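You operate a simulated robot arm through the tools that you are given. There is no shell and no other tool. Be economical: measure what you need, move in short steps, check, and stop when the job is done.

You run a simulated robot arm. Do the job below in one go: nothing can be reset, and whatever is moved stays where it is left.

Task
Put the paper roll on the mixing bench top. Then open the right computer drawer, fetch the memory stick that says "WED" from there and set it on the tray on the table top, then shut the drawer. Do these in the order given.

Only the result counts: the job must be done as asked and must still hold three seconds after the hand-in. Knocking over, shifting, dropping, spilling or breaking anything else fails it.

Robot
A 7-joint arm with a two-finger parallel gripper on a trunk, on a base that drives. Base frame: it is fixed to the floor where the robot stands at the start and does not move with it; the origin is under the middle of the robot, x ahead of it, y to its left, z up. Readings come in m, degrees, newtons and seconds.
Its first joint turns from -115.0 to 115.0 degrees. Places, roughly: mixing bench top [0.7, -1.5, 0.9]; right computer drawer [0.5, 0.1, 0.7]; tray [-2, -0.25, 1]. Payload 3.91 kg.
Tool frame: the origin (TCP) lies between the finger pads and is the grasp point; the fingertips stand 0.03 m ahead of it; z points along the fingers, y is the line along which they close. The gripper opens to 0.11 m. The fingers are 0.02 m wide and 0.01 m thick; the gripper's body (0.048 by 0.112 m) begins 0.055 m behind the TCP.
Orientation is that of the tool frame in the base frame, as a unit quaternion [w, x, y, z]. With the fingers straight down and closing along the base's y, the tool's x points along the base's -x, its y along +y and its z along -z.

Tools
- The arm moves only by the tool arm_command. Its argument "commands" is a list of rows, each a list of 7 numbers: the opening, from 0 (shut) to 1 (fully open), then the shift along the tool's x, y, z in m, then the turn, a rotation vector about the tool's x, y, z in degrees. In form: [[jaw, tx, ty, tz, rx, ry, rz], ...]. A call has 1 to 12 rows; each row shifts and turns the commanded pose from where the row before left it, along the tool's axes as they then stand. Rows are played at 5 a second. More than 0.05 m and 8.6 degrees between two rows, or a gripper value outside its range, and nothing of the call is played. Where a pose cannot be reached the arm comes as near as it can. A force on the tool above 40 N (or 10 N above the force at the start of the call, whichever is more), or a blocked arm, ends the call early, and 0.2 s more pass. Each finger travels about 0.108 m/s and halts on what it meets, pressing with about 40 N; the grip force reading is that of the motor and also rises with nothing between the fingers. The clock runs only during rows and for 0.2 s after the last one: add rows that do not move to give the fingers time. The reply holds the time, the measured pose of the TCP, the force on the tool along the base axes, the opening and the grip force, in the units named above and with some noise, with the torque about the TCP (base axes, N m) and any sound that the robot's microphone picked up.
- Cameras (640 x 400 px; columns grow to the right, rows downward): "scene" is now at [-0.0057, 0.1448, 1.7848]; the picture's right is [-0.15, -0.99, 0.00], its down [-0.92, 0.14, -0.36] and it looks along [0.36, -0.05, -0.93] (base axes); focal length 296 px, centre (320, 200). "wrist" rides on the gripper at [0.072, 0.017, -0.103] in the tool frame; the picture's right is [-0.23, 0.97, 0.00], its down [-0.76, -0.18, -0.62] and it looks along [-0.61, -0.14, 0.78] (tool axes); focal length 222 px, centre (320, 200). There is no depth. A picture from a camera that has moved, and an enlarged one, comes with that camera's place and axes in the base frame and with its lens.
- camera(camera): a new picture of that camera. No time passes.
- raise_lower(by): slides the trunk up (or, below 0, down) by that many m; the arm and the scene camera ride with it, the base frame stays. It gives what a move gives, with no picture.
- roll_base(legs): drives the robot by 1 to 6 legs, each [ahead, turn to the left] in m and degrees, along the robot's own axes; the way and the turn of a leg run together, so that a leg with both is an arc; at most 1.5 m and 180 degrees a leg. The arm and the cameras ride along, it lands a little off, and it stops where it bumps. It gives what a move gives.
- aim_head(pan, tilt): turns the head with the scene camera to pan (to the left, within 155 degrees either way) and tilt (down, from -29 to 69), counted from straight ahead of the robot. It gives what a move gives.
- enlarge(camera, box): a new picture of the part [left, top, right, bottom] of that camera's present view, enlarged. No time passes.
- hand_in(): hands the job in; it is judged then, once.

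Work in short steps. Places have to be worked out from the pictures, the camera data and where the tool is seen: move nearer, look again, correct. Check each grasp and each placing, and mend what went wrong. You have 165 turns and 112 pictures in all, those below and enlarged ones among them. Open the gripper and draw the arm clear of the work before you hand the job in, unless the task says otherwise; then end with one line.

The tools are called after ">>>" by a JSON object that holds its "op" and its "data". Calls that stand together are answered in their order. arm_command: Moves the arm, as the interface text tells. Its arguments: {"type":"object","properties":{"commands":{"type":"array","items":{"type":"array","items":{"type":"number"}}}},"required":["commands"]} The other tools are called the same way: raise_lower (by) slides the trunk up or down; roll_base (legs) drives the base; aim_head (pan, tilt) turns the head that bears the scene camera; camera (camera) takes a picture; enlarge (camera, box) takes an enlarged picture of a part of a camera's view; hand_in () hands the job in.

At the start:

```text
time_s: 0.0
position: [0.33, 0.2156, 1.0685]
ee_rot: [0.0, 0.004, 1.0, 0.0]
contact_force: [-0.8, -0.3, -0.2]
wrist_torque: [0.0, 0.02, 0.01]
width: 0.1099
grasp_force: 0.1
trunk travel left (down, up): [-0.925, 0.065]
robot x, y, heading: [-0.0019, 0.0029, 0.2]
head pan, tilt: [-8.4, 68.8]
```

scene: 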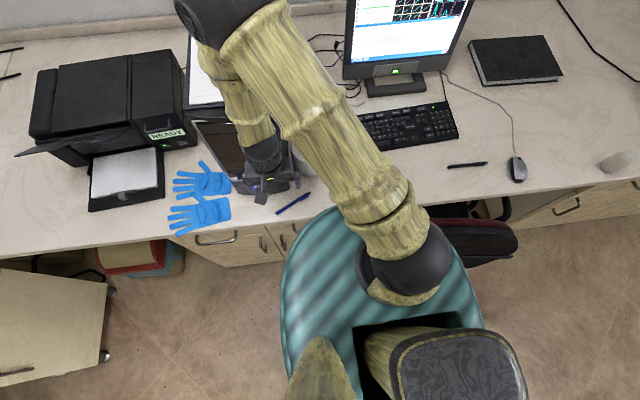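
wrist: 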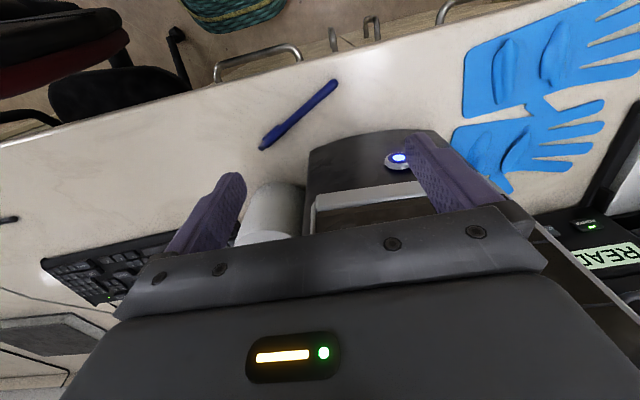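

The wrist view shows a white roll near the gripper, and there is another pale cylinder at the right end of the desk. I'll look around first with the head tilted less.

>>> {"op": "enlarge", "data": {"camera": "wrist", "box": [160, 60, 480, 260]}}

>>> {"op": "aim_head", "data": {"pan": -50, "tilt": 40}}

>>> {"op": "camera", "data": {"camera": "scene"}}

```text
2.00 times, centred on (320, 160) of wrist
camera zoom: at [0.2575, 0.2345, 1.1713], right [0.23, 0.97, 0.0], down [0.76, -0.18, 0.62], along [0.61, -0.15, -0.78], focal length 444 px, centre (320, 280)
```

zoom: 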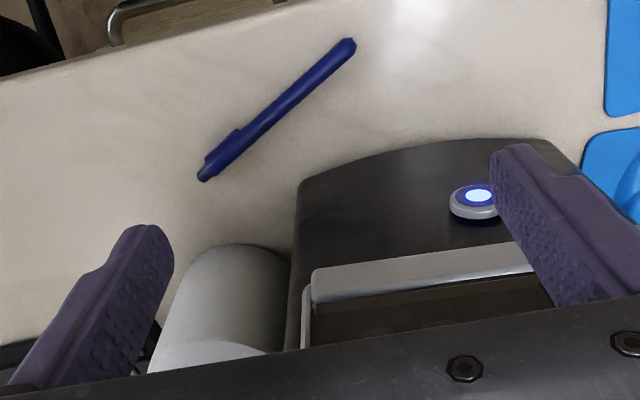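

```text
time_s: 1.1
position: [0.3306, 0.2168, 1.0699]
ee_rot: [0.001, 0.003, 1.0, 0.0]
contact_force: [0.9, -0.1, -0.5]
wrist_torque: [0.0, 0.01, 0.02]
width: 0.11
grasp_force: 0.1
trunk travel left (down, up): [-0.925, 0.065]
robot x, y, heading: [-0.0027, 0.0028, -0.1]
head pan, tilt: [-50.0, 40.0]
```

```text
108 pictures are left
camera scene: at [-0.0062, 0.0878, 1.8209], right [-0.77, -0.64, 0.0], down [-0.41, 0.49, -0.77], along [0.49, -0.59, -0.64], focal length 296 px, centre (320, 200)
```

scene: 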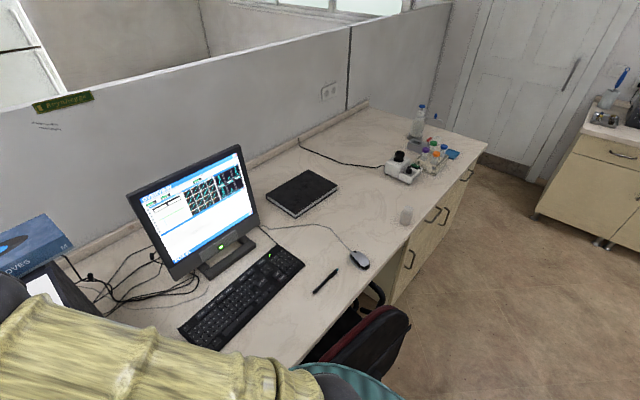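

The desk with bottles at the right end seems to be the mixing bench. I'll look around for the tray and the drawer.

>>> {"op": "enlarge", "data": {"camera": "scene", "box": [340, 80, 500, 230]}}

>>> {"op": "aim_head", "data": {"pan": 150, "tilt": 30}}

>>> {"op": "camera", "data": {"camera": "scene"}}

>>> {"op": "aim_head", "data": {"pan": -140, "tilt": 30}}

>>> {"op": "camera", "data": {"camera": "scene"}}

>>> {"op": "aim_head", "data": {"pan": 30, "tilt": 55}}

>>> {"op": "camera", "data": {"camera": "scene"}}

```text
2.67 times, centred on (420, 155) of scene
camera zoom: at [-0.0062, 0.0878, 1.8209], right [-0.77, -0.64, 0.0], down [-0.41, 0.49, -0.77], along [0.49, -0.59, -0.64], focal length 790 px, centre (53, 320)
```

zoom: 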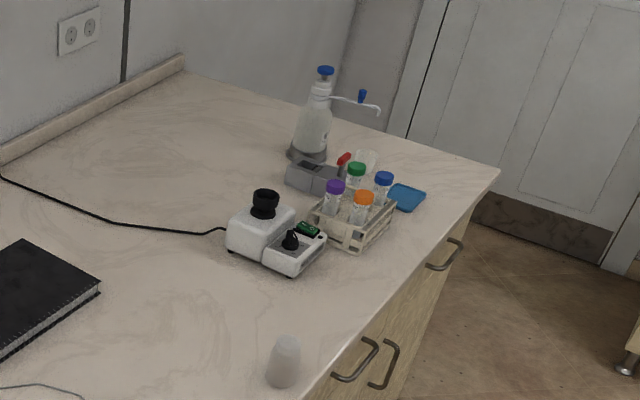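

```text
time_s: 4.0
position: [0.3319, 0.2162, 1.0682]
ee_rot: [-0.001, 0.003, 1.0, 0.0]
contact_force: [0.3, 0.4, -0.1]
wrist_torque: [0.0, -0.01, -0.01]
width: 0.11
grasp_force: 0.0
trunk travel left (down, up): [-0.925, 0.065]
robot x, y, heading: [0.0014, -0.0025, -0.1]
head pan, tilt: [150.0, 30.0]
```

```text
106 pictures are left
camera scene: at [-0.1393, 0.1981, 1.8363], right [0.5, 0.87, 0.0], down [0.43, -0.25, -0.87], along [-0.75, 0.43, -0.5], focal length 296 px, centre (320, 200)
```

scene: 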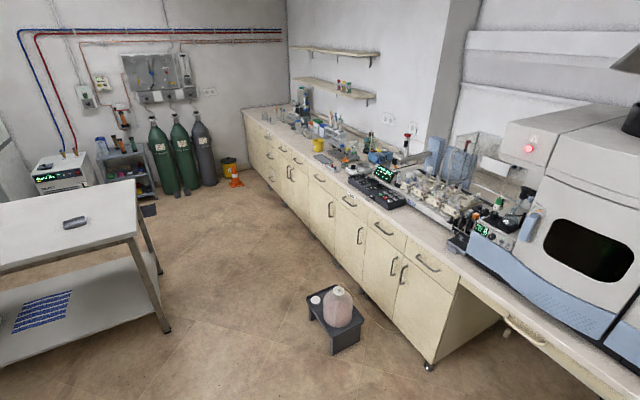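

```text
time_s: 8.0
position: [0.3303, 0.2166, 1.0693]
ee_rot: [0.0, 0.004, 1.0, 0.0]
contact_force: [-0.3, 0.5, -0.6]
wrist_torque: [-0.02, 0.01, 0.02]
width: 0.11
grasp_force: 0.0
trunk travel left (down, up): [-0.925, 0.065]
robot x, y, heading: [-0.0005, 0.0012, -0.1]
head pan, tilt: [-140.0, 30.0]
```

```text
105 pictures are left
camera scene: at [-0.1303, 0.0947, 1.8363], right [-0.64, 0.77, 0.0], down [0.38, 0.32, -0.87], along [-0.66, -0.56, -0.5], focal length 296 px, centre (320, 200)
```

scene: 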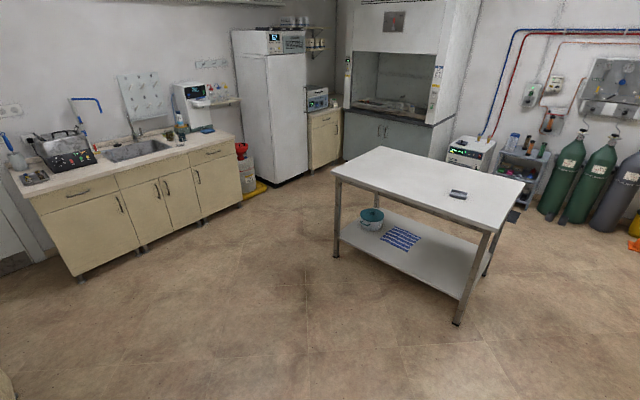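

```text
time_s: 10.6
position: [0.3302, 0.216, 1.0681]
ee_rot: [0.0, 0.004, 1.0, 0.0]
contact_force: [0.4, 0.5, 0.2]
wrist_torque: [-0.01, -0.01, 0.01]
width: 0.1098
grasp_force: 0.1
trunk travel left (down, up): [-0.925, 0.065]
robot x, y, heading: [-0.0001, 0.0, -0.0]
head pan, tilt: [30.0, 55.0]
```

```text
104 pictures are left
camera scene: at [0.0015, 0.1888, 1.8003], right [0.5, -0.87, 0.0], down [-0.71, -0.41, -0.57], along [0.5, 0.29, -0.82], focal length 296 px, centre (320, 200)
```

scene: 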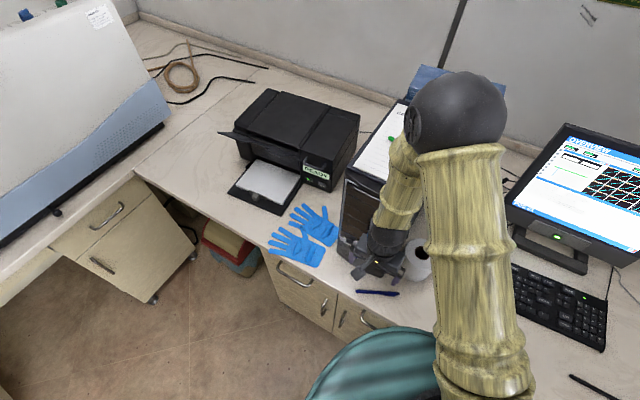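

The roll seems to stand upright at about (0.49, 0.11) behind the dark box beneath the gripper. I'll raise the trunk and shift the tool right to look down on it.

>>> {"op": "raise_lower", "data": {"by": 0.06}}

>>> {"op": "arm_command", "data": {"commands": [[1, -0.02, -0.04, 0, 0, 0, 0], [1, -0.02, -0.04, 0, 0, 0, 0], [1, -0.02, -0.03, 0, 0, 0, 0], [1, 0, 0, 0, 0, 0, 0]]}}

>>> {"op": "camera", "data": {"camera": "wrist"}}

>>> {"op": "camera", "data": {"camera": "scene"}}

```text
time_s: 11.6
position: [0.3311, 0.2169, 1.1288]
ee_rot: [0.0, 0.004, 1.0, 0.0]
contact_force: [-0.6, -0.1, 0.1]
wrist_torque: [0.0, -0.01, 0.0]
width: 0.1098
grasp_force: 0.1
trunk travel left (down, up): [-0.985, 0.005]
robot x, y, heading: [0.0014, -0.003, 0.0]
head pan, tilt: [30.0, 55.0]
```

```text
time_s: 12.0
position: [0.3308, 0.1889, 1.1298]
ee_rot: [-0.012, -0.01, 1.0, 0.001]
contact_force: [-31.6, 14.4, 5.6]
wrist_torque: [-1.29, -3.24, 0.59]
width: 0.1101
grasp_force: 0.0
trunk travel left (down, up): [-0.985, 0.005]
robot x, y, heading: [-0.0045, 0.0017, 0.0]
head pan, tilt: [30.0, 55.0]
stopped in row 2: the force on the tool passed its limit (the readings are from after the stop); the commanded pose is now the measured one
```

```text
103 pictures are left
camera wrist: at [0.2592, 0.2046, 1.2337], right [0.21, 0.98, 0.0], down [0.78, -0.16, 0.6], along [0.59, -0.13, -0.8], focal length 222 px, centre (320, 200)
```

wrist: 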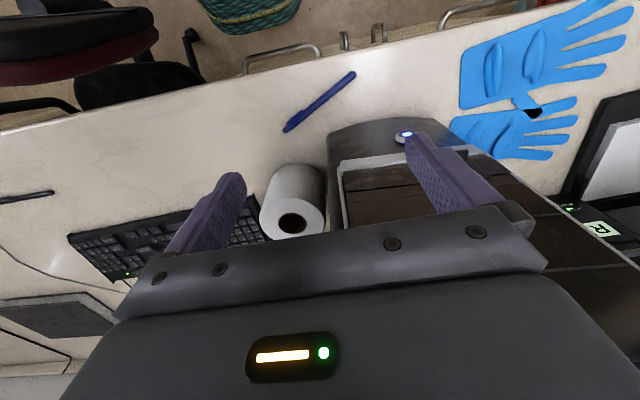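

```text
102 pictures are left
camera scene: at [-0.003, 0.1863, 1.8608], right [0.5, -0.87, 0.0], down [-0.71, -0.41, -0.58], along [0.5, 0.29, -0.82], focal length 296 px, centre (320, 200)
```

scene: 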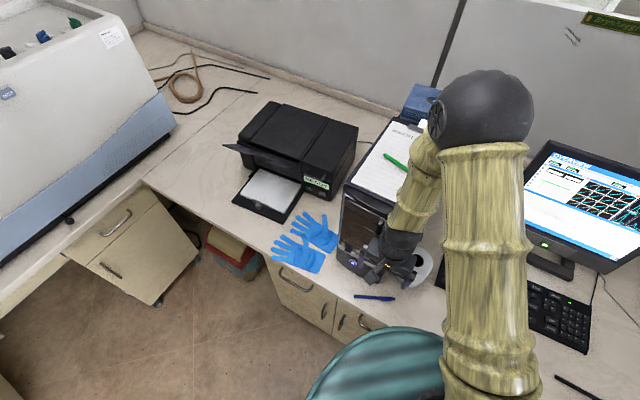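

The readings suggest the gripper's palm touched the tall computer tower's front (contact about 0.1 m above the TCP); the power button hasn't moved visibly. I'll back off toward me, then slide right to look at the roll.

>>> {"op": "arm_command", "data": {"commands": [[1, 0.02, 0, 0, 0, 0, 0], [1, 0.02, 0, 0, 0, 0, 0], [1, 0, -0.03, 0, 0, 0, 0], [1, 0, -0.03, 0, 0, 0, 0], [1, 0, -0.03, 0, 0, 0, 0], [1, 0, -0.03, 0, 0, 0, 0], [1, 0, 0, 0, 0, 0, 0]]}}

>>> {"op": "camera", "data": {"camera": "wrist"}}

```text
time_s: 13.6
position: [0.3187, 0.0762, 1.1243]
ee_rot: [-0.01, -0.005, 1.0, -0.001]
contact_force: [-0.4, -0.1, 0.7]
wrist_torque: [-0.01, 0.02, 0.0]
width: 0.1101
grasp_force: 0.2
out of reach, approached as far as the arm can: row 5, 6
trunk travel left (down, up): [-0.985, 0.005]
robot x, y, heading: [0.0001, -0.0008, -0.2]
head pan, tilt: [30.0, 55.0]
```

```text
101 pictures are left
camera wrist: at [0.2469, 0.0929, 1.2277], right [0.22, 0.98, -0.01], down [0.77, -0.17, 0.61], along [0.59, -0.14, -0.79], focal length 222 px, centre (320, 200)
```

wrist: 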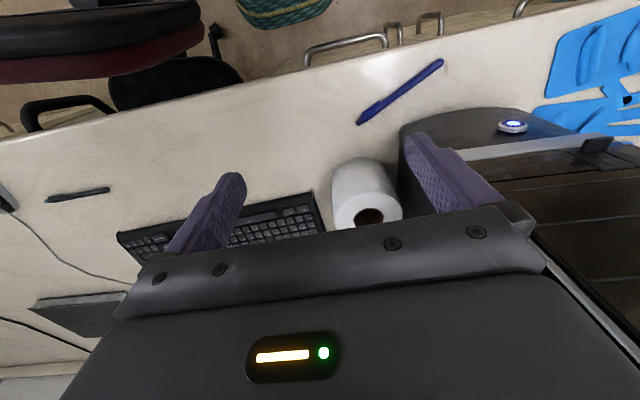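

Triangulated: roll top centre ≈ (0.478, 0.114, 0.98), diameter ≈ 0.10, tower side at y≈0.19. I'll turn the gripper -90° so the fingers close along x and the camera is on the free side.

>>> {"op": "arm_command", "data": {"commands": [[1, -0.01, 0, 0, 0, 0, -8.2], [1, 0, 0, 0, 0, 0, -8.2], [1, 0, 0, 0, 0, 0, -8.2], [1, 0, 0, 0, 0, 0, -8.2], [1, 0, 0, 0, 0, 0, -8.2], [1, 0, 0, 0, 0, 0, -8.2], [1, 0, 0, 0, 0, 0, -8.2], [1, 0, 0, 0, 0, 0, -8.2], [1, 0, 0, 0, 0, 0, -8.2], [1, 0, 0, 0, 0, 0, -8.2], [1, 0, 0, 0, 0, 0, -8], [1, 0, 0, 0, 0, 0, 0]]}}

>>> {"op": "aim_head", "data": {"pan": 0, "tilt": 50}}

>>> {"op": "camera", "data": {"camera": "scene"}}

```text
time_s: 16.2
position: [0.328, 0.0747, 1.1249]
ee_rot: [0.005, 0.712, -0.702, -0.006]
contact_force: [-0.1, -0.3, 0.2]
wrist_torque: [-0.03, 0.0, -0.01]
width: 0.1102
grasp_force: 0.1
trunk travel left (down, up): [-0.985, 0.005]
robot x, y, heading: [0.0008, -0.0019, 0.0]
head pan, tilt: [30.0, 55.0]
```

```text
time_s: 17.1
position: [0.3275, 0.0741, 1.1231]
ee_rot: [0.005, 0.711, -0.704, -0.006]
contact_force: [-0.3, -0.6, -0.8]
wrist_torque: [0.01, 0.0, -0.04]
width: 0.1099
grasp_force: 0.1
trunk travel left (down, up): [-0.985, 0.005]
robot x, y, heading: [-0.0018, -0.0017, 0.3]
head pan, tilt: [0.0, 50.0]
```

```text
100 pictures are left
camera scene: at [0.0154, 0.1529, 1.8667], right [0.0, -1.0, 0.0], down [-0.77, 0.0, -0.64], along [0.64, 0.0, -0.77], focal length 296 px, centre (320, 200)
```

scene: 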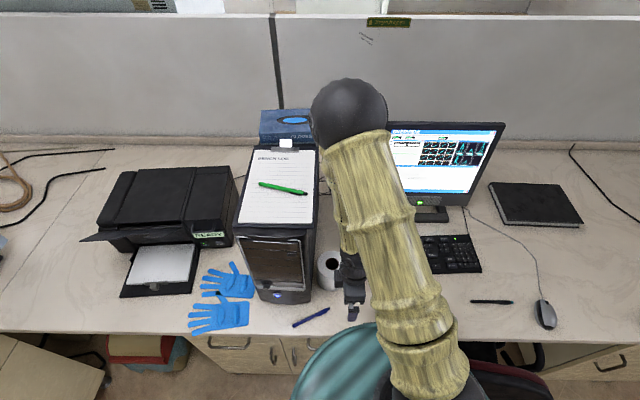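

The view confirms the roll at about (0.482, 0.111), just right of the tower. I'll move the tool over it at the current height.

>>> {"op": "arm_command", "data": {"commands": [[1, 0, -0.03, 0, 0, 0, 0], [1, -0.008, -0.03, 0, 0, 0, 0], [1, -0.008, -0.03, 0, 0, 0, 0], [1, -0.008, -0.03, 0, 0, 0, 0], [1, -0.008, -0.032, 0, 0, 0, 0], [1, 0, 0, 0, 0, 0, 0]]}}

>>> {"op": "camera", "data": {"camera": "scene"}}

>>> {"op": "camera", "data": {"camera": "wrist"}}

```text
time_s: 18.5
position: [0.4795, 0.1088, 1.1208]
ee_rot: [0.005, 0.71, -0.704, -0.006]
contact_force: [-0.4, -0.2, 0.7]
wrist_torque: [-0.03, -0.04, -0.01]
width: 0.1098
grasp_force: 0.1
trunk travel left (down, up): [-0.985, 0.005]
robot x, y, heading: [0.0015, -0.0006, 0.1]
head pan, tilt: [0.0, 50.0]
```

```text
99 pictures are left
camera scene: at [0.0145, 0.1528, 1.8668], right [0.0, -1.0, 0.0], down [-0.77, 0.0, -0.64], along [0.64, 0.0, -0.77], focal length 296 px, centre (320, 200)
```

scene: 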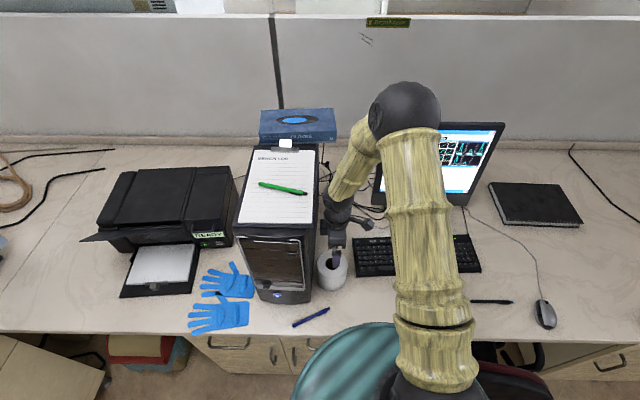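

```text
98 pictures are left
camera wrist: at [0.4635, 0.0362, 1.2233], right [-0.98, 0.22, 0.02], down [0.18, 0.76, 0.62], along [0.12, 0.61, -0.78], focal length 222 px, centre (320, 200)
```

wrist: 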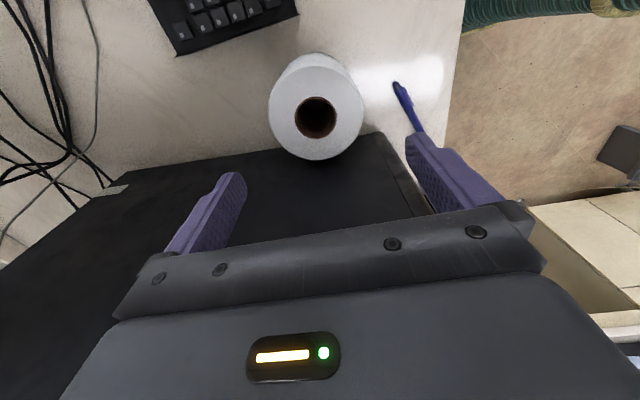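

The hovering gripper lines up with the roll; wrist ray gives centre (0.480, 0.112). I need its diameter and top height more exactly, so I enlarge.

>>> {"op": "enlarge", "data": {"camera": "scene", "box": [290, 225, 370, 305]}}

>>> {"op": "enlarge", "data": {"camera": "wrist", "box": [240, 30, 400, 190]}}

```text
5.00 times, centred on (330, 265) of scene
camera zoom: at [0.0145, 0.1528, 1.8668], right [0.0, -1.0, 0.0], down [-0.77, 0.0, -0.64], along [0.64, 0.0, -0.77], focal length 1482 px, centre (270, -125)
```

zoom: 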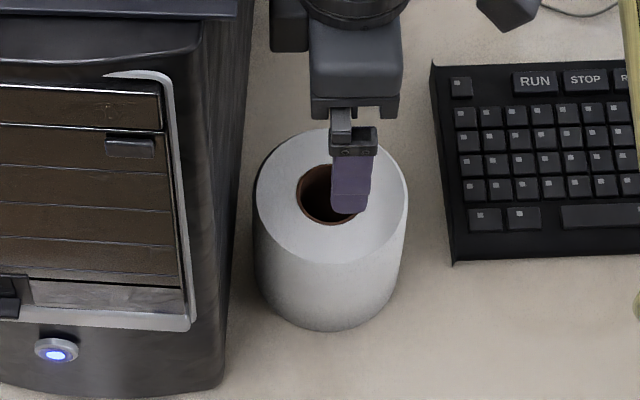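

```text
2.50 times, centred on (320, 110) of wrist
camera zoom: at [0.4635, 0.0362, 1.2233], right [-0.98, 0.22, 0.02], down [0.18, 0.76, 0.62], along [0.12, 0.61, -0.78], focal length 555 px, centre (320, 425)
```

zoom: 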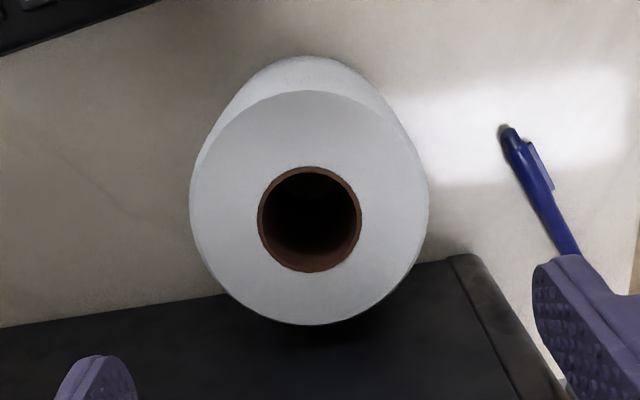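

Roll: centre ≈ (0.480, 0.1115), top z ≈ 0.974, diameter ≈ 0.10. I descend to just above it, then check.

>>> {"op": "arm_command", "data": {"commands": [[1, 0, 0, 0.03, 0, 0, 0], [1, 0, 0, 0.03, 0, 0, 0], [1, 0, 0, 0.03, 0, 0, 0], [1, 0, 0, 0.01, 0, 0, 0], [1, 0, 0, 0, 0, 0, 0]]}}

>>> {"op": "camera", "data": {"camera": "wrist"}}

>>> {"op": "enlarge", "data": {"camera": "scene", "box": [290, 185, 410, 305]}}

```text
time_s: 19.7
position: [0.4786, 0.1089, 1.0215]
ee_rot: [0.006, 0.711, -0.703, -0.006]
contact_force: [0.3, 0.0, 0.0]
wrist_torque: [-0.02, 0.0, 0.03]
width: 0.1101
grasp_force: 0.0
trunk travel left (down, up): [-0.985, 0.005]
robot x, y, heading: [0.0021, -0.0003, 0.0]
head pan, tilt: [0.0, 50.0]
```

```text
95 pictures are left
camera wrist: at [0.463, 0.0365, 1.1243], right [-0.98, 0.22, 0.02], down [0.18, 0.76, 0.62], along [0.12, 0.61, -0.78], focal length 222 px, centre (320, 200)
```

wrist: 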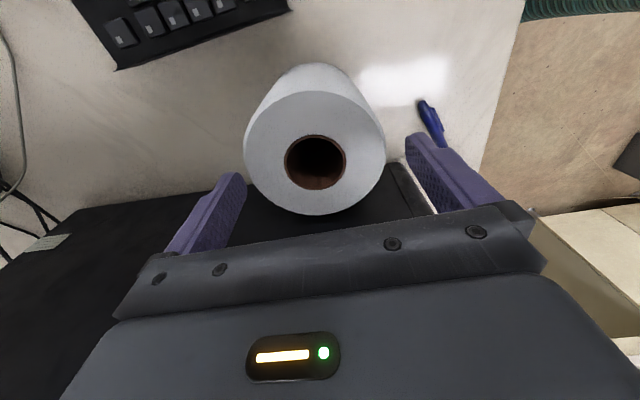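

```text
3.33 times, centred on (350, 245) of scene
camera zoom: at [0.0156, 0.1529, 1.8667], right [0.0, -1.0, 0.0], down [-0.77, 0.0, -0.64], along [0.64, 0.0, -0.77], focal length 988 px, centre (220, 50)
```

zoom: 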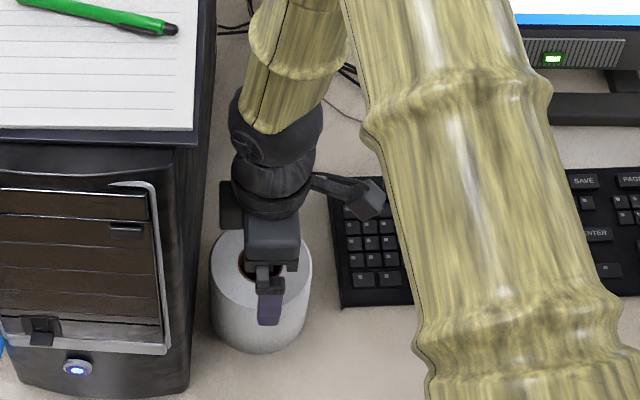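

Roll centre reads (0.481, 0.113), slightly off the tool. I'll correct by 2–3 mm and descend slowly around it.

>>> {"op": "arm_command", "data": {"commands": [[1, -0.003, -0.0025, 0, 0, 0, 0], [1, 0, 0, 0.015, 0, 0, 0], [1, 0, 0, 0.01, 0, 0, 0], [1, 0, 0, 0.01, 0, 0, 0], [1, 0, 0, 0.01, 0, 0, 0], [1, 0, 0, 0, 0, 0, 0]]}}

>>> {"op": "camera", "data": {"camera": "wrist"}}

```text
time_s: 21.1
position: [0.4797, 0.1105, 0.9769]
ee_rot: [0.006, 0.711, -0.703, -0.005]
contact_force: [-0.6, 0.2, -0.5]
wrist_torque: [0.03, -0.01, -0.01]
width: 0.11
grasp_force: 0.0
trunk travel left (down, up): [-0.985, 0.005]
robot x, y, heading: [0.0017, -0.0009, -0.0]
head pan, tilt: [0.0, 50.0]
```

```text
93 pictures are left
camera wrist: at [0.4645, 0.0392, 1.0793], right [-0.98, 0.22, 0.02], down [0.18, 0.76, 0.62], along [0.12, 0.61, -0.78], focal length 222 px, centre (320, 200)
```

wrist: 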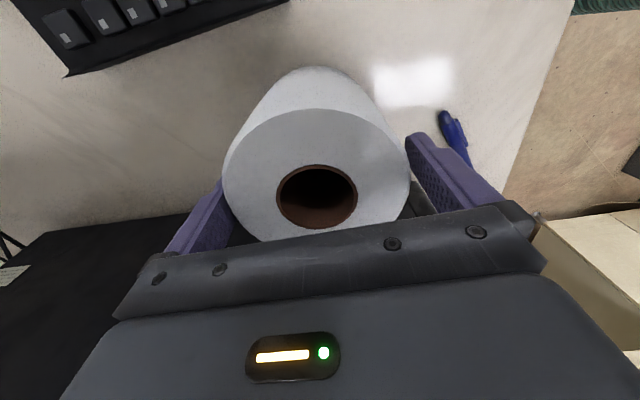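

Fingers have passed either side of the roll without contact. I go down another 3 cm and close.

>>> {"op": "arm_command", "data": {"commands": [[1, 0, 0, 0.01, 0, 0, 0], [1, 0, 0, 0.01, 0, 0, 0], [1, 0, 0, 0.01, 0, 0, 0], [1, 0, 0, 0, 0, 0, 0], [0.8, 0, 0, 0, 0, 0, 0], [0.7, 0, 0, 0, 0, 0, 0], [0.7, 0, 0, 0, 0, 0, 0], [0.7, 0, 0, 0, 0, 0, 0]]}}

```text
time_s: 22.9
position: [0.4779, 0.1111, 0.9468]
ee_rot: [0.005, 0.711, -0.703, -0.005]
contact_force: [-0.5, 0.2, 0.8]
wrist_torque: [-0.01, -0.15, -0.03]
width: 0.1031
grasp_force: 40.1
trunk travel left (down, up): [-0.985, 0.005]
robot x, y, heading: [0.0011, 0.002, 0.1]
head pan, tilt: [0.0, 50.0]
```

Gripped at 0.103 m with 40 N. I lift the roll straight up and check.

>>> {"op": "arm_command", "data": {"commands": [[0.7, 0, 0, -0.02, 0, 0, 0], [0.7, 0, 0, -0.03, 0, 0, 0], [0.7, 0, 0, -0.03, 0, 0, 0], [0.7, 0, 0, -0.03, 0, 0, 0], [0.7, 0, 0, -0.03, 0, 0, 0], [0.7, 0, 0, -0.03, 0, 0, 0], [0.7, 0, 0, 0, 0, 0, 0]]}}

>>> {"op": "camera", "data": {"camera": "scene"}}

>>> {"op": "aim_head", "data": {"pan": -60, "tilt": 60}}

>>> {"op": "camera", "data": {"camera": "scene"}}

```text
time_s: 24.5
position: [0.4827, 0.1111, 1.1179]
ee_rot: [0.007, 0.711, -0.703, -0.007]
contact_force: [-0.1, 0.0, -1.3]
wrist_torque: [0.0, 0.0, -0.02]
width: 0.103
grasp_force: 40.2
trunk travel left (down, up): [-0.985, 0.005]
robot x, y, heading: [-0.001, -0.0028, 0.1]
head pan, tilt: [0.0, 50.0]
```

```text
92 pictures are left
camera scene: at [0.0164, 0.1532, 1.8667], right [0.0, -1.0, 0.0], down [-0.77, 0.0, -0.64], along [0.64, 0.0, -0.77], focal length 296 px, centre (320, 200)
```

scene: 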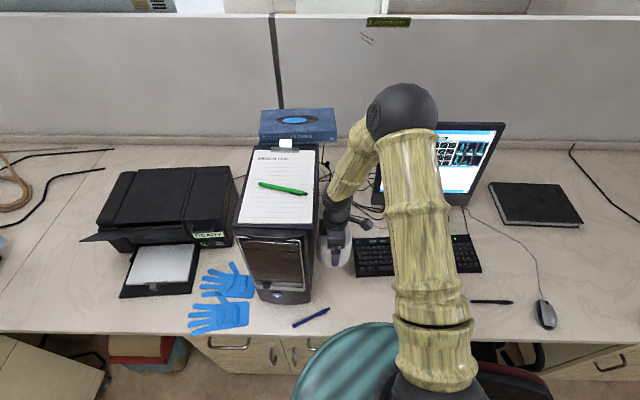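

```text
time_s: 25.8
position: [0.4819, 0.1097, 1.1176]
ee_rot: [0.007, 0.711, -0.703, -0.006]
contact_force: [0.0, 0.2, -1.3]
wrist_torque: [0.0, 0.01, -0.03]
width: 0.103
grasp_force: 40.2
trunk travel left (down, up): [-0.985, 0.005]
robot x, y, heading: [0.0004, -0.002, 0.0]
head pan, tilt: [-60.0, 60.0]
```

```text
91 pictures are left
camera scene: at [-0.0279, 0.0951, 1.8542], right [-0.87, -0.5, 0.0], down [-0.43, 0.75, -0.5], along [0.25, -0.43, -0.87], focal length 296 px, centre (320, 200)
```

scene: 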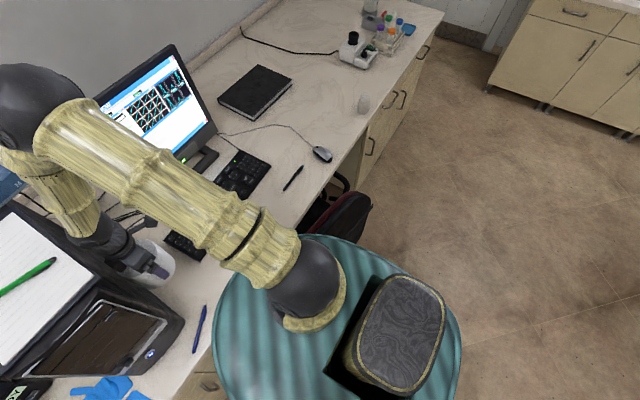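

The roll is held. The chair stands at about (0.15, -0.47), so I back off first, then turn and drive along toward the mixing bench.

>>> {"op": "roll_base", "data": {"legs": [[-0.6, 0], [0, -90], [1.4, 0], [0, 90]]}}

>>> {"op": "aim_head", "data": {"pan": -5, "tilt": 35}}

>>> {"op": "camera", "data": {"camera": "scene"}}

```text
time_s: 43.2
position: [-0.1409, -1.2835, 1.1163]
ee_rot: [-0.006, -0.689, 0.725, 0.007]
contact_force: [-0.2, -0.6, -1.3]
wrist_torque: [0.0, -0.01, -0.02]
width: 0.1032
grasp_force: 39.8
trunk travel left (down, up): [-0.985, 0.005]
robot x, y, heading: [-0.6272, -1.3627, -3.3]
head pan, tilt: [-60.0, 60.0]
```

```text
time_s: 44.5
position: [-0.1418, -1.2835, 1.1166]
ee_rot: [-0.007, -0.69, 0.724, 0.006]
contact_force: [-0.3, -0.6, -1.1]
wrist_torque: [0.02, -0.02, -0.03]
width: 0.1032
grasp_force: 39.9
trunk travel left (down, up): [-0.985, 0.005]
robot x, y, heading: [-0.6315, -1.3646, -3.2]
head pan, tilt: [-5.0, 35.0]
```

```text
90 pictures are left
camera scene: at [-0.5946, -1.2223, 1.8885], right [-0.14, -0.99, 0.0], down [-0.57, 0.08, -0.82], along [0.81, -0.12, -0.57], focal length 296 px, centre (320, 200)
```

scene: 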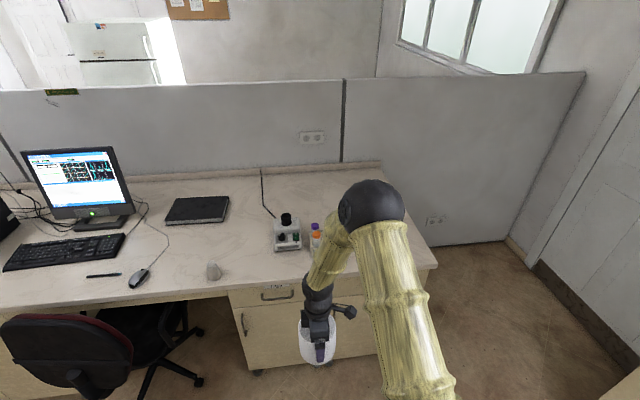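

The mixing-bench cabinet spans y≈-0.96 to -1.9, with a clear spot left of the titrator near (0.42, -1.1). I drive up closer, then look again.

>>> {"op": "roll_base", "data": {"legs": [[0.0, 3.2], [0.42, 0]]}}

>>> {"op": "aim_head", "data": {"pan": 5, "tilt": 55}}

>>> {"op": "camera", "data": {"camera": "scene"}}

>>> {"op": "camera", "data": {"camera": "wrist"}}

```text
time_s: 47.5
position: [0.2654, -1.2606, 1.1156]
ee_rot: [-0.006, -0.707, 0.707, 0.005]
contact_force: [0.8, 0.5, -1.1]
wrist_torque: [0.02, 0.02, -0.03]
width: 0.1028
grasp_force: 40.2
trunk travel left (down, up): [-0.985, 0.005]
robot x, y, heading: [-0.2181, -1.3686, -0.9]
head pan, tilt: [-5.0, 35.0]
```

```text
time_s: 48.3
position: [0.2642, -1.2603, 1.1162]
ee_rot: [0.006, 0.707, -0.707, -0.006]
contact_force: [0.1, 0.5, -1.5]
wrist_torque: [-0.01, 0.04, -0.01]
width: 0.1026
grasp_force: 40.0
trunk travel left (down, up): [-0.985, 0.005]
robot x, y, heading: [-0.2173, -1.3687, -0.7]
head pan, tilt: [5.0, 55.0]
```

```text
89 pictures are left
camera scene: at [-0.2072, -1.2082, 1.8603], right [0.08, -1.0, 0.0], down [-0.82, -0.06, -0.57], along [0.57, 0.05, -0.82], focal length 296 px, centre (320, 200)
```

scene: 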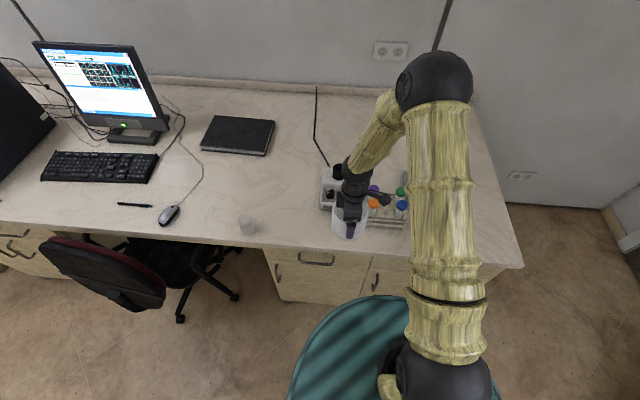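

```text
88 pictures are left
camera wrist: at [0.2483, -1.3333, 1.2192], right [-0.97, 0.23, 0.02], down [0.19, 0.76, 0.62], along [0.13, 0.61, -0.78], focal length 222 px, centre (320, 200)
```

wrist: 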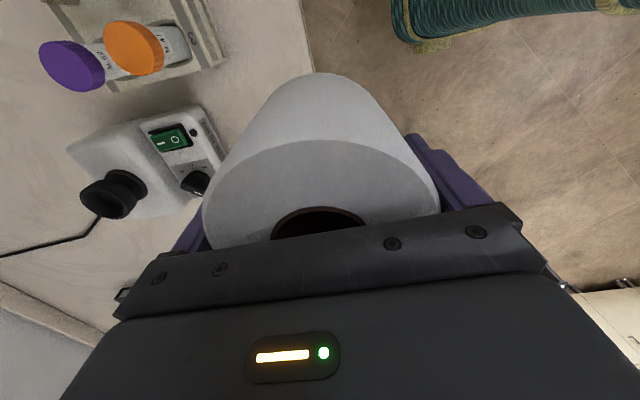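

Clear spot: (0.43, -1.06), 3–4 cm left of the titrator and well inside the cabinet's left edge (-0.96). I shift the arm 0.2 m left and then drive forward 0.16 m.

>>> {"op": "arm_command", "data": {"commands": [[0.7, -0.03, 0, 0, 0, 0, 0], [0.7, -0.03, 0, 0, 0, 0, 0], [0.7, -0.03, 0, 0, 0, 0, 0], [0.7, -0.03, 0, 0, 0, 0, 0], [0.7, -0.03, 0, 0, 0, 0, 0], [0.7, -0.03, 0, 0, 0, 0, 0], [0.7, -0.02, 0, 0, 0, 0, 0], [0.7, 0, 0, 0, 0, 0, 0]]}}

>>> {"op": "roll_base", "data": {"legs": [[0.165, 0]]}}

>>> {"op": "camera", "data": {"camera": "scene"}}

>>> {"op": "camera", "data": {"camera": "wrist"}}

```text
time_s: 50.1
position: [0.2641, -1.0612, 1.1158]
ee_rot: [0.006, 0.708, -0.707, -0.005]
contact_force: [0.0, 0.3, -0.9]
wrist_torque: [-0.03, -0.03, -0.01]
width: 0.1028
grasp_force: 40.2
trunk travel left (down, up): [-0.985, 0.005]
robot x, y, heading: [-0.2215, -1.3624, -0.3]
head pan, tilt: [5.0, 55.0]
```

```text
time_s: 51.5
position: [0.4282, -1.0608, 1.116]
ee_rot: [0.006, 0.708, -0.706, -0.006]
contact_force: [0.0, -0.2, -2.0]
wrist_torque: [-0.01, 0.02, -0.03]
width: 0.1032
grasp_force: 40.0
trunk travel left (down, up): [-0.985, 0.005]
robot x, y, heading: [-0.0538, -1.3694, -0.5]
head pan, tilt: [5.0, 55.0]
```

```text
87 pictures are left
camera scene: at [-0.0414, -1.209, 1.8602], right [0.08, -1.0, 0.0], down [-0.82, -0.07, -0.57], along [0.57, 0.05, -0.82], focal length 296 px, centre (320, 200)
```

scene: 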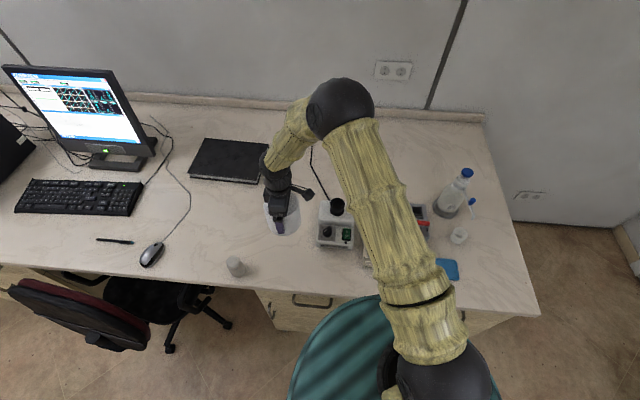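

```text
86 pictures are left
camera wrist: at [0.4132, -1.1332, 1.2188], right [-0.97, 0.22, 0.02], down [0.19, 0.76, 0.62], along [0.13, 0.61, -0.78], focal length 222 px, centre (320, 200)
```

wrist: 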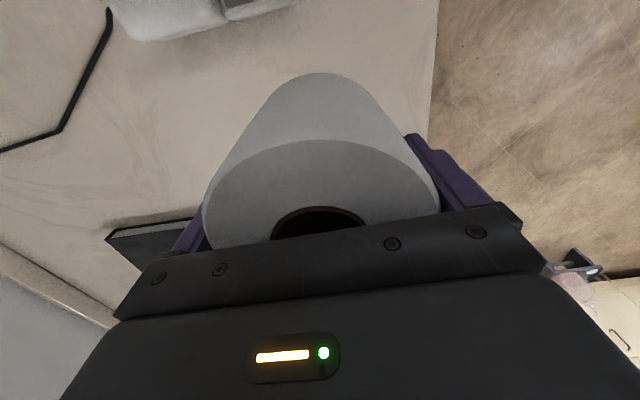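

Clear all around. I lower to near the grasp height (0.947) and then feel for contact.

>>> {"op": "arm_command", "data": {"commands": [[0.7, 0, 0, 0.03, 0, 0, 0], [0.7, 0, 0, 0.03, 0, 0, 0], [0.7, 0, 0, 0.03, 0, 0, 0], [0.7, 0, 0, 0.03, 0, 0, 0], [0.7, 0, 0, 0.03, 0, 0, 0], [0.7, 0, 0, 0.01, 0, 0, 0], [0.7, 0, 0, 0.005, 0, 0, 0], [0.7, 0, 0, 0.004, 0, 0, 0], [0.7, 0, 0, 0, 0, 0, 0]]}}

>>> {"op": "camera", "data": {"camera": "scene"}}

```text
time_s: 53.5
position: [0.4253, -1.0615, 0.9469]
ee_rot: [0.006, 0.708, -0.706, -0.006]
contact_force: [0.5, 0.5, -1.0]
wrist_torque: [0.04, 0.01, 0.0]
width: 0.1029
grasp_force: 39.2
trunk travel left (down, up): [-0.985, 0.005]
robot x, y, heading: [-0.0505, -1.3715, -0.1]
head pan, tilt: [5.0, 55.0]
```

```text
85 pictures are left
camera scene: at [-0.0433, -1.209, 1.8602], right [0.08, -1.0, 0.0], down [-0.82, -0.07, -0.57], along [0.57, 0.05, -0.82], focal length 296 px, centre (320, 200)
```

scene: 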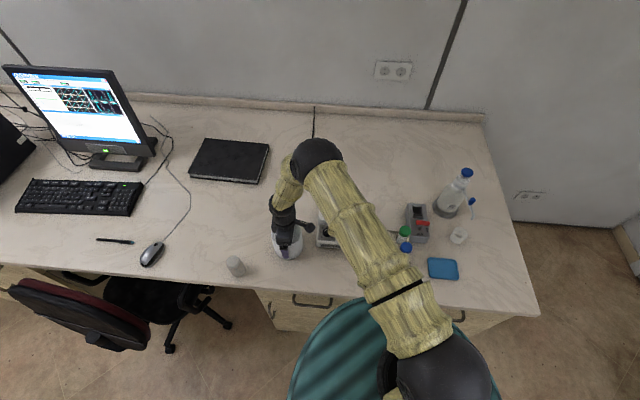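

Not quite touching yet. I step down a few millimetres at a time.

>>> {"op": "arm_command", "data": {"commands": [[0.7, 0, 0, 0.002, 0, 0, 0], [0.7, 0, 0, 0.002, 0, 0, 0], [0.7, 0, 0, 0, 0, 0, 0]]}}

```text
time_s: 54.3
position: [0.4253, -1.0603, 0.9456]
ee_rot: [0.005, 0.708, -0.706, -0.005]
contact_force: [-2.0, 1.6, 17.6]
wrist_torque: [-0.06, -0.76, 0.08]
width: 0.1031
grasp_force: 40.1
trunk travel left (down, up): [-0.985, 0.005]
robot x, y, heading: [-0.0555, -1.3678, -0.1]
head pan, tilt: [5.0, 55.0]
```

The roll has landed (17 N upward). I open the fingers and lift straight up.

>>> {"op": "arm_command", "data": {"commands": [[0.7, 0, 0, -0.002, 0, 0, 0], [1, 0, 0, 0, 0, 0, 0], [1, 0, 0, 0, 0, 0, 0], [1, 0, 0, -0.01, 0, 0, 0], [1, 0, 0, -0.02, 0, 0, 0], [1, 0, 0, -0.03, 0, 0, 0], [1, 0, 0, -0.03, 0, 0, 0], [1, 0, 0, -0.03, 0, 0, 0], [1, 0, 0, -0.03, 0, 0, 0], [1, 0, 0, 0, 0, 0, 0]]}}

>>> {"op": "camera", "data": {"camera": "wrist"}}

>>> {"op": "camera", "data": {"camera": "scene"}}

```text
time_s: 56.5
position: [0.4275, -1.0622, 1.0954]
ee_rot: [0.006, 0.709, -0.706, -0.006]
contact_force: [-1.0, -0.1, -0.4]
wrist_torque: [0.0, 0.02, 0.0]
width: 0.1101
grasp_force: 0.0
trunk travel left (down, up): [-0.985, 0.005]
robot x, y, heading: [-0.057, -1.3683, -0.2]
head pan, tilt: [5.0, 55.0]
```

```text
84 pictures are left
camera wrist: at [0.4118, -1.134, 1.1985], right [-0.97, 0.22, 0.02], down [0.19, 0.76, 0.62], along [0.13, 0.61, -0.78], focal length 222 px, centre (320, 200)
```

wrist: 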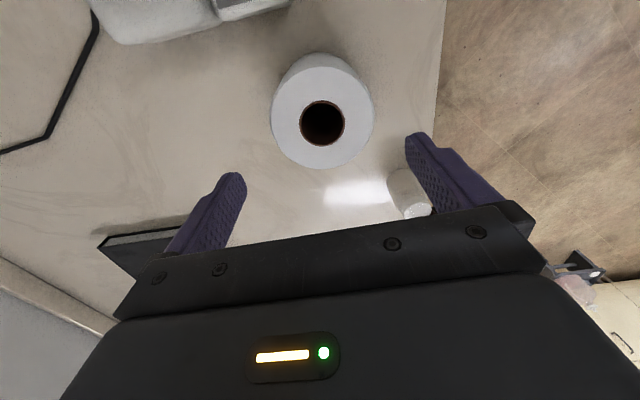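

```text
83 pictures are left
camera scene: at [-0.043, -1.2085, 1.8602], right [0.08, -1.0, 0.0], down [-0.82, -0.07, -0.57], along [0.57, 0.05, -0.82], focal length 296 px, centre (320, 200)
```

scene: 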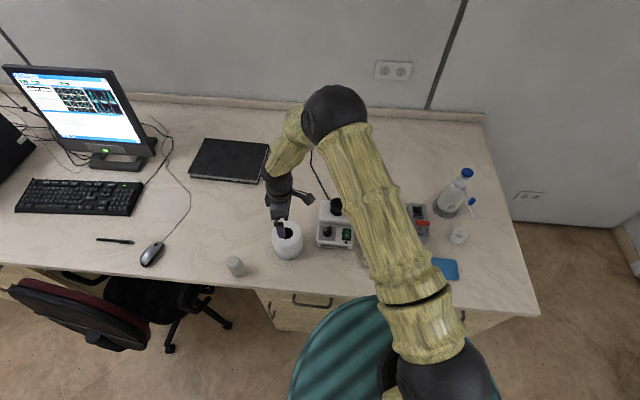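

The roll stands well on the mixing bench. Now I back off and drive to stand in front of the computer drawers.

>>> {"op": "roll_base", "data": {"legs": [[-0.55, 0], [0, 90], [1.5, 0], [0, -90]]}}

>>> {"op": "aim_head", "data": {"pan": 0, "tilt": 50}}

>>> {"op": "camera", "data": {"camera": "scene"}}

```text
time_s: 74.3
position: [-0.0717, 0.4112, 1.096]
ee_rot: [-0.006, -0.697, 0.717, 0.007]
contact_force: [0.5, -0.2, 0.2]
wrist_torque: [0.01, 0.0, 0.02]
width: 0.1101
grasp_force: 0.1
trunk travel left (down, up): [-0.985, 0.005]
robot x, y, heading: [-0.5622, 0.1214, -2.5]
head pan, tilt: [5.0, 55.0]
```

```text
time_s: 75.0
position: [-0.0726, 0.4114, 1.0958]
ee_rot: [-0.006, -0.696, 0.718, 0.006]
contact_force: [0.2, 0.1, 0.6]
wrist_torque: [0.0, 0.05, 0.0]
width: 0.1097
grasp_force: 0.0
trunk travel left (down, up): [-0.985, 0.005]
robot x, y, heading: [-0.5666, 0.1218, -2.4]
head pan, tilt: [0.0, 50.0]
```

```text
82 pictures are left
camera scene: at [-0.5426, 0.2742, 1.8667], right [-0.04, -1.0, 0.0], down [-0.77, 0.03, -0.64], along [0.64, -0.03, -0.77], focal length 296 px, centre (320, 200)
```

scene: 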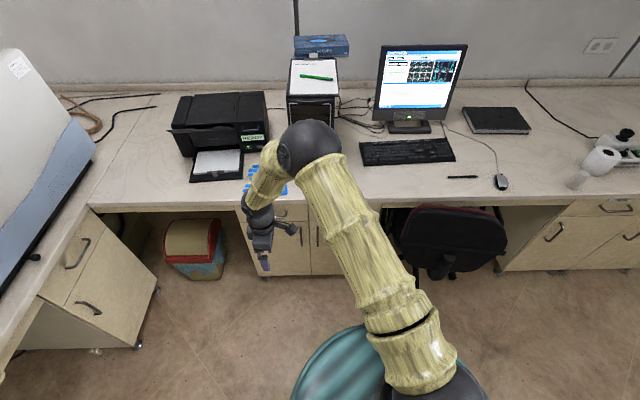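

The arm hides the drawers. I turn the tool horizontal (pointing at the drawer, fingers closing vertically) while in free space.

>>> {"op": "arm_command", "data": {"commands": [[0.7, 0, 0, 0, 8.2, 0, 0], [0.7, 0, 0, 0, 8.2, 0, 0], [0.7, 0, 0, 0, 8.2, 0, 0], [0.7, 0, 0, 0, 8.2, 0, 0], [0.7, 0, 0, 0, 8.2, 0, 0], [0.7, 0, 0, 0, 8.2, 0, 0], [0.7, 0, 0, 0, 8.2, 0, 0], [0.7, 0, 0, 0, 8.2, 0, 0], [0.7, 0, 0, 0, 8.2, 0, 0], [0.7, 0, 0, 0, 8.2, 0, 0], [0.7, 0, 0, 0, 8, 0, 0], [0.7, 0, 0, 0, 0, 0, 0]]}}

>>> {"op": "roll_base", "data": {"legs": [[0, 2.4]]}}

>>> {"op": "raise_lower", "data": {"by": -0.35}}

>>> {"op": "camera", "data": {"camera": "scene"}}

>>> {"op": "camera", "data": {"camera": "wrist"}}

```text
time_s: 77.3
position: [-0.0694, 0.4528, 1.1463]
ee_rot: [0.48, -0.472, 0.612, -0.415]
contact_force: [-0.1, -0.3, 0.5]
wrist_torque: [0.0, -0.05, -0.02]
width: 0.0767
grasp_force: 0.0
trunk travel left (down, up): [-0.985, 0.005]
robot x, y, heading: [-0.5628, 0.1215, -2.1]
head pan, tilt: [0.0, 50.0]
stopped in row 11: the arm was blocked; the commanded pose is now the measured one
```

```text
time_s: 78.1
position: [-0.0833, 0.4748, 1.146]
ee_rot: [0.488, -0.485, 0.602, -0.405]
contact_force: [0.1, -0.3, -1.1]
wrist_torque: [0.0, -0.05, 0.01]
width: 0.0771
grasp_force: 0.1
trunk travel left (down, up): [-0.985, 0.005]
robot x, y, heading: [-0.5659, 0.1197, 0.2]
head pan, tilt: [0.0, 50.0]
```

```text
time_s: 81.5
position: [-0.0827, 0.4734, 0.796]
ee_rot: [0.489, -0.485, 0.602, -0.404]
contact_force: [-0.9, -0.7, -0.3]
wrist_torque: [0.0, -0.01, -0.02]
width: 0.077
grasp_force: 0.0
trunk travel left (down, up): [-0.635, 0.355]
robot x, y, heading: [-0.5657, 0.122, 0.1]
head pan, tilt: [0.0, 50.0]
```

```text
81 pictures are left
camera scene: at [-0.5495, 0.2749, 1.5168], right [0.0, -1.0, 0.0], down [-0.77, 0.0, -0.64], along [0.64, 0.0, -0.77], focal length 296 px, centre (320, 200)
```

scene: 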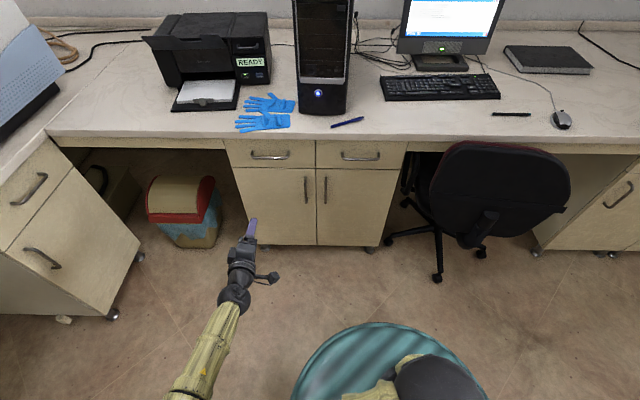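

```text
80 pictures are left
camera wrist: at [-0.1924, 0.4078, 0.7847], right [-0.17, 0.42, -0.89], down [-0.54, 0.72, 0.44], along [0.83, 0.56, 0.1], focal length 222 px, centre (320, 200)
```

wrist: 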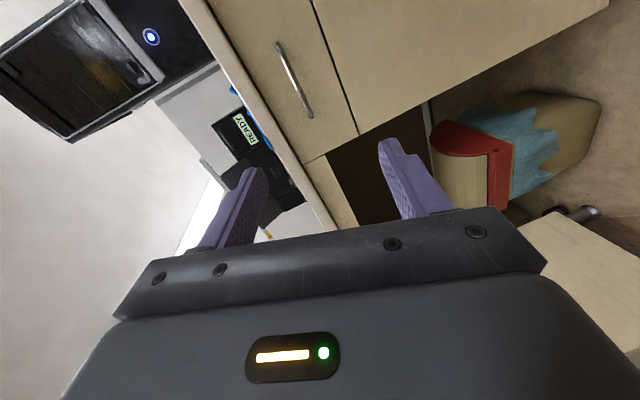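

The head camera now sees the right drawer clearly: handle at about (0.285, 0.12, 0.77), face z 0.71–0.83. I move the tool right to y≈0.2, then square its orientation.

>>> {"op": "arm_command", "data": {"commands": [[0.7, 0.04, 0, 0, 0, 0, 0], [0.7, 0.04, 0, 0, 0, 0, 0], [0.7, 0.04, 0, 0, 0, 0, 0], [0.7, 0.04, 0, 0, 0, 0, 0], [0.7, 0.04, 0, 0, 0, 0, 0], [0.7, 0.04, 0, 0, 0, 0, 0], [0.7, 0, 0, 0, 5.5, -0.9, -5.8], [0.7, 0, 0, 0, 5.5, -0.9, -5.8], [0.7, 0, 0, 0, 0, 0, 0]]}}

>>> {"op": "camera", "data": {"camera": "scene"}}

```text
time_s: 83.5
position: [-0.0881, 0.2676, 0.7725]
ee_rot: [0.531, -0.458, 0.533, -0.474]
contact_force: [0.8, 0.0, 0.1]
wrist_torque: [0.02, 0.02, -0.03]
width: 0.0769
grasp_force: 0.1
trunk travel left (down, up): [-0.635, 0.355]
robot x, y, heading: [-0.5668, 0.1237, 0.2]
head pan, tilt: [0.0, 50.0]
stopped in row 9: the arm was blocked; the commanded pose is now the measured one
```

```text
79 pictures are left
camera scene: at [-0.5493, 0.275, 1.5167], right [0.0, -1.0, 0.0], down [-0.77, 0.0, -0.64], along [0.64, 0.0, -0.77], focal length 296 px, centre (320, 200)
```

scene: 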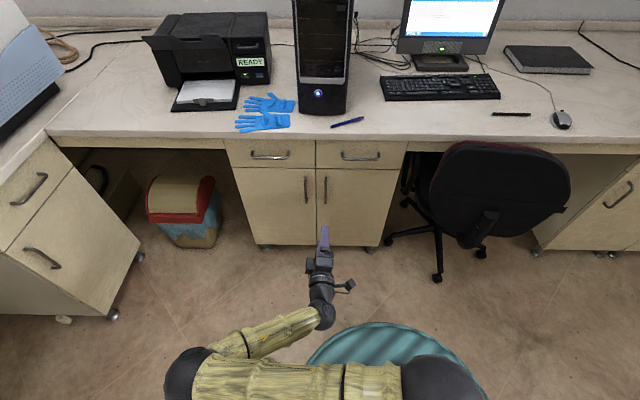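

Tool now points straight at the cabinet with just a 7° roll, good enough for a bar. I shift right to y≈0.12.

>>> {"op": "arm_command", "data": {"commands": [[0.7, 0.03, -0.003, 0, 0, 0, 0], [0.7, 0.03, -0.003, 0, 0, 0, 0], [0.7, 0.03, -0.003, 0, 0, 0, 0], [0.7, 0.03, -0.003, 0, 0, 0, 0], [0.7, 0.025, -0.003, 0, 0, 0, 0], [0.7, 0, 0, 0, 0, 0, 0]]}}

>>> {"op": "enlarge", "data": {"camera": "scene", "box": [300, 120, 420, 195]}}

>>> {"op": "camera", "data": {"camera": "wrist"}}

```text
time_s: 84.5
position: [-0.0834, 0.2244, 0.7968]
ee_rot: [0.594, -0.426, 0.538, -0.42]
contact_force: [0.4, 0.6, -0.1]
wrist_torque: [0.0, 0.0, -0.01]
width: 0.0772
grasp_force: 0.1
trunk travel left (down, up): [-0.635, 0.355]
robot x, y, heading: [-0.565, 0.1216, 0.1]
head pan, tilt: [0.0, 50.0]
stopped in row 5: the arm was blocked; the commanded pose is now the measured one
```

```text
5.33 times, centred on (360, 158) of scene
camera zoom: at [-0.5494, 0.275, 1.5168], right [0.0, -1.0, 0.0], down [-0.77, 0.0, -0.64], along [0.64, 0.0, -0.77], focal length 1581 px, centre (107, 427)
```

zoom: 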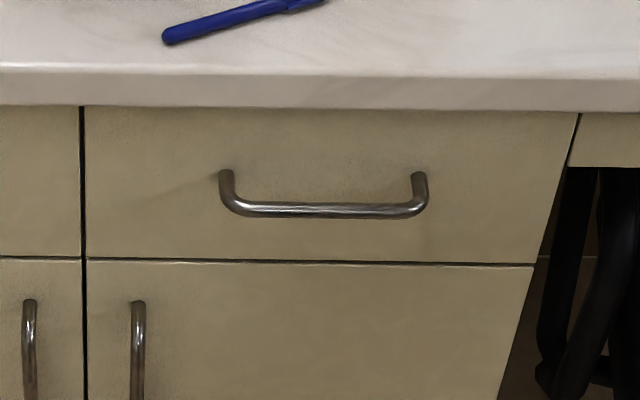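

```text
77 pictures are left
camera wrist: at [-0.1817, 0.1556, 0.7542], right [0.02, 0.49, -0.87], down [-0.68, 0.65, 0.35], along [0.73, 0.58, 0.35], focal length 222 px, centre (320, 200)
```

wrist: 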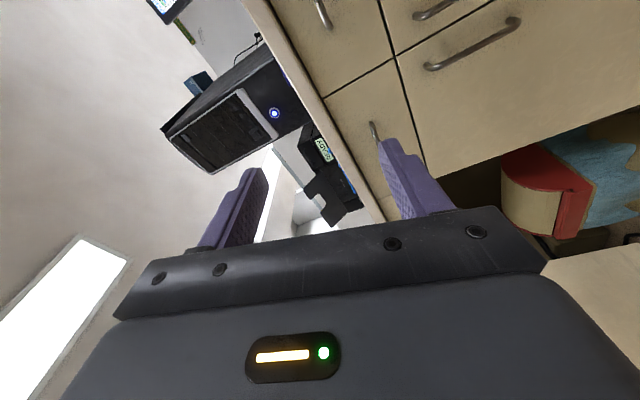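

The arm hits a joint limit with the tool fully horizontal. A 45°-down tilt suits the bar as well (it stands ~3.8 cm off the face), so I rotate to that.

>>> {"op": "arm_command", "data": {"commands": [[0.7, 0, 0, 0, -6.8, 1.4, -2.0], [0.7, 0, 0, 0, -6.8, 1.4, -2.0], [0.7, 0, 0, 0, -6.8, 1.4, -2.0], [0.7, 0, 0, 0, -6.8, 1.4, -2.0], [0.7, 0, 0, 0, -6.8, 1.4, -2.0], [0.7, 0, 0, 0, -6.8, 1.4, -2.0], [0.7, 0, 0, 0, -6.8, 1.4, -2.0], [0.7, 0, 0, 0, 0, 0, 0]]}}

```text
time_s: 86.3
position: [-0.0819, 0.2239, 0.7973]
ee_rot: [-0.269, 0.654, -0.654, 0.27]
contact_force: [-0.1, 1.1, -0.6]
wrist_torque: [-0.01, -0.01, -0.02]
width: 0.0773
grasp_force: 0.0
trunk travel left (down, up): [-0.635, 0.355]
robot x, y, heading: [-0.5649, 0.1206, 0.4]
head pan, tilt: [0.0, 50.0]
```

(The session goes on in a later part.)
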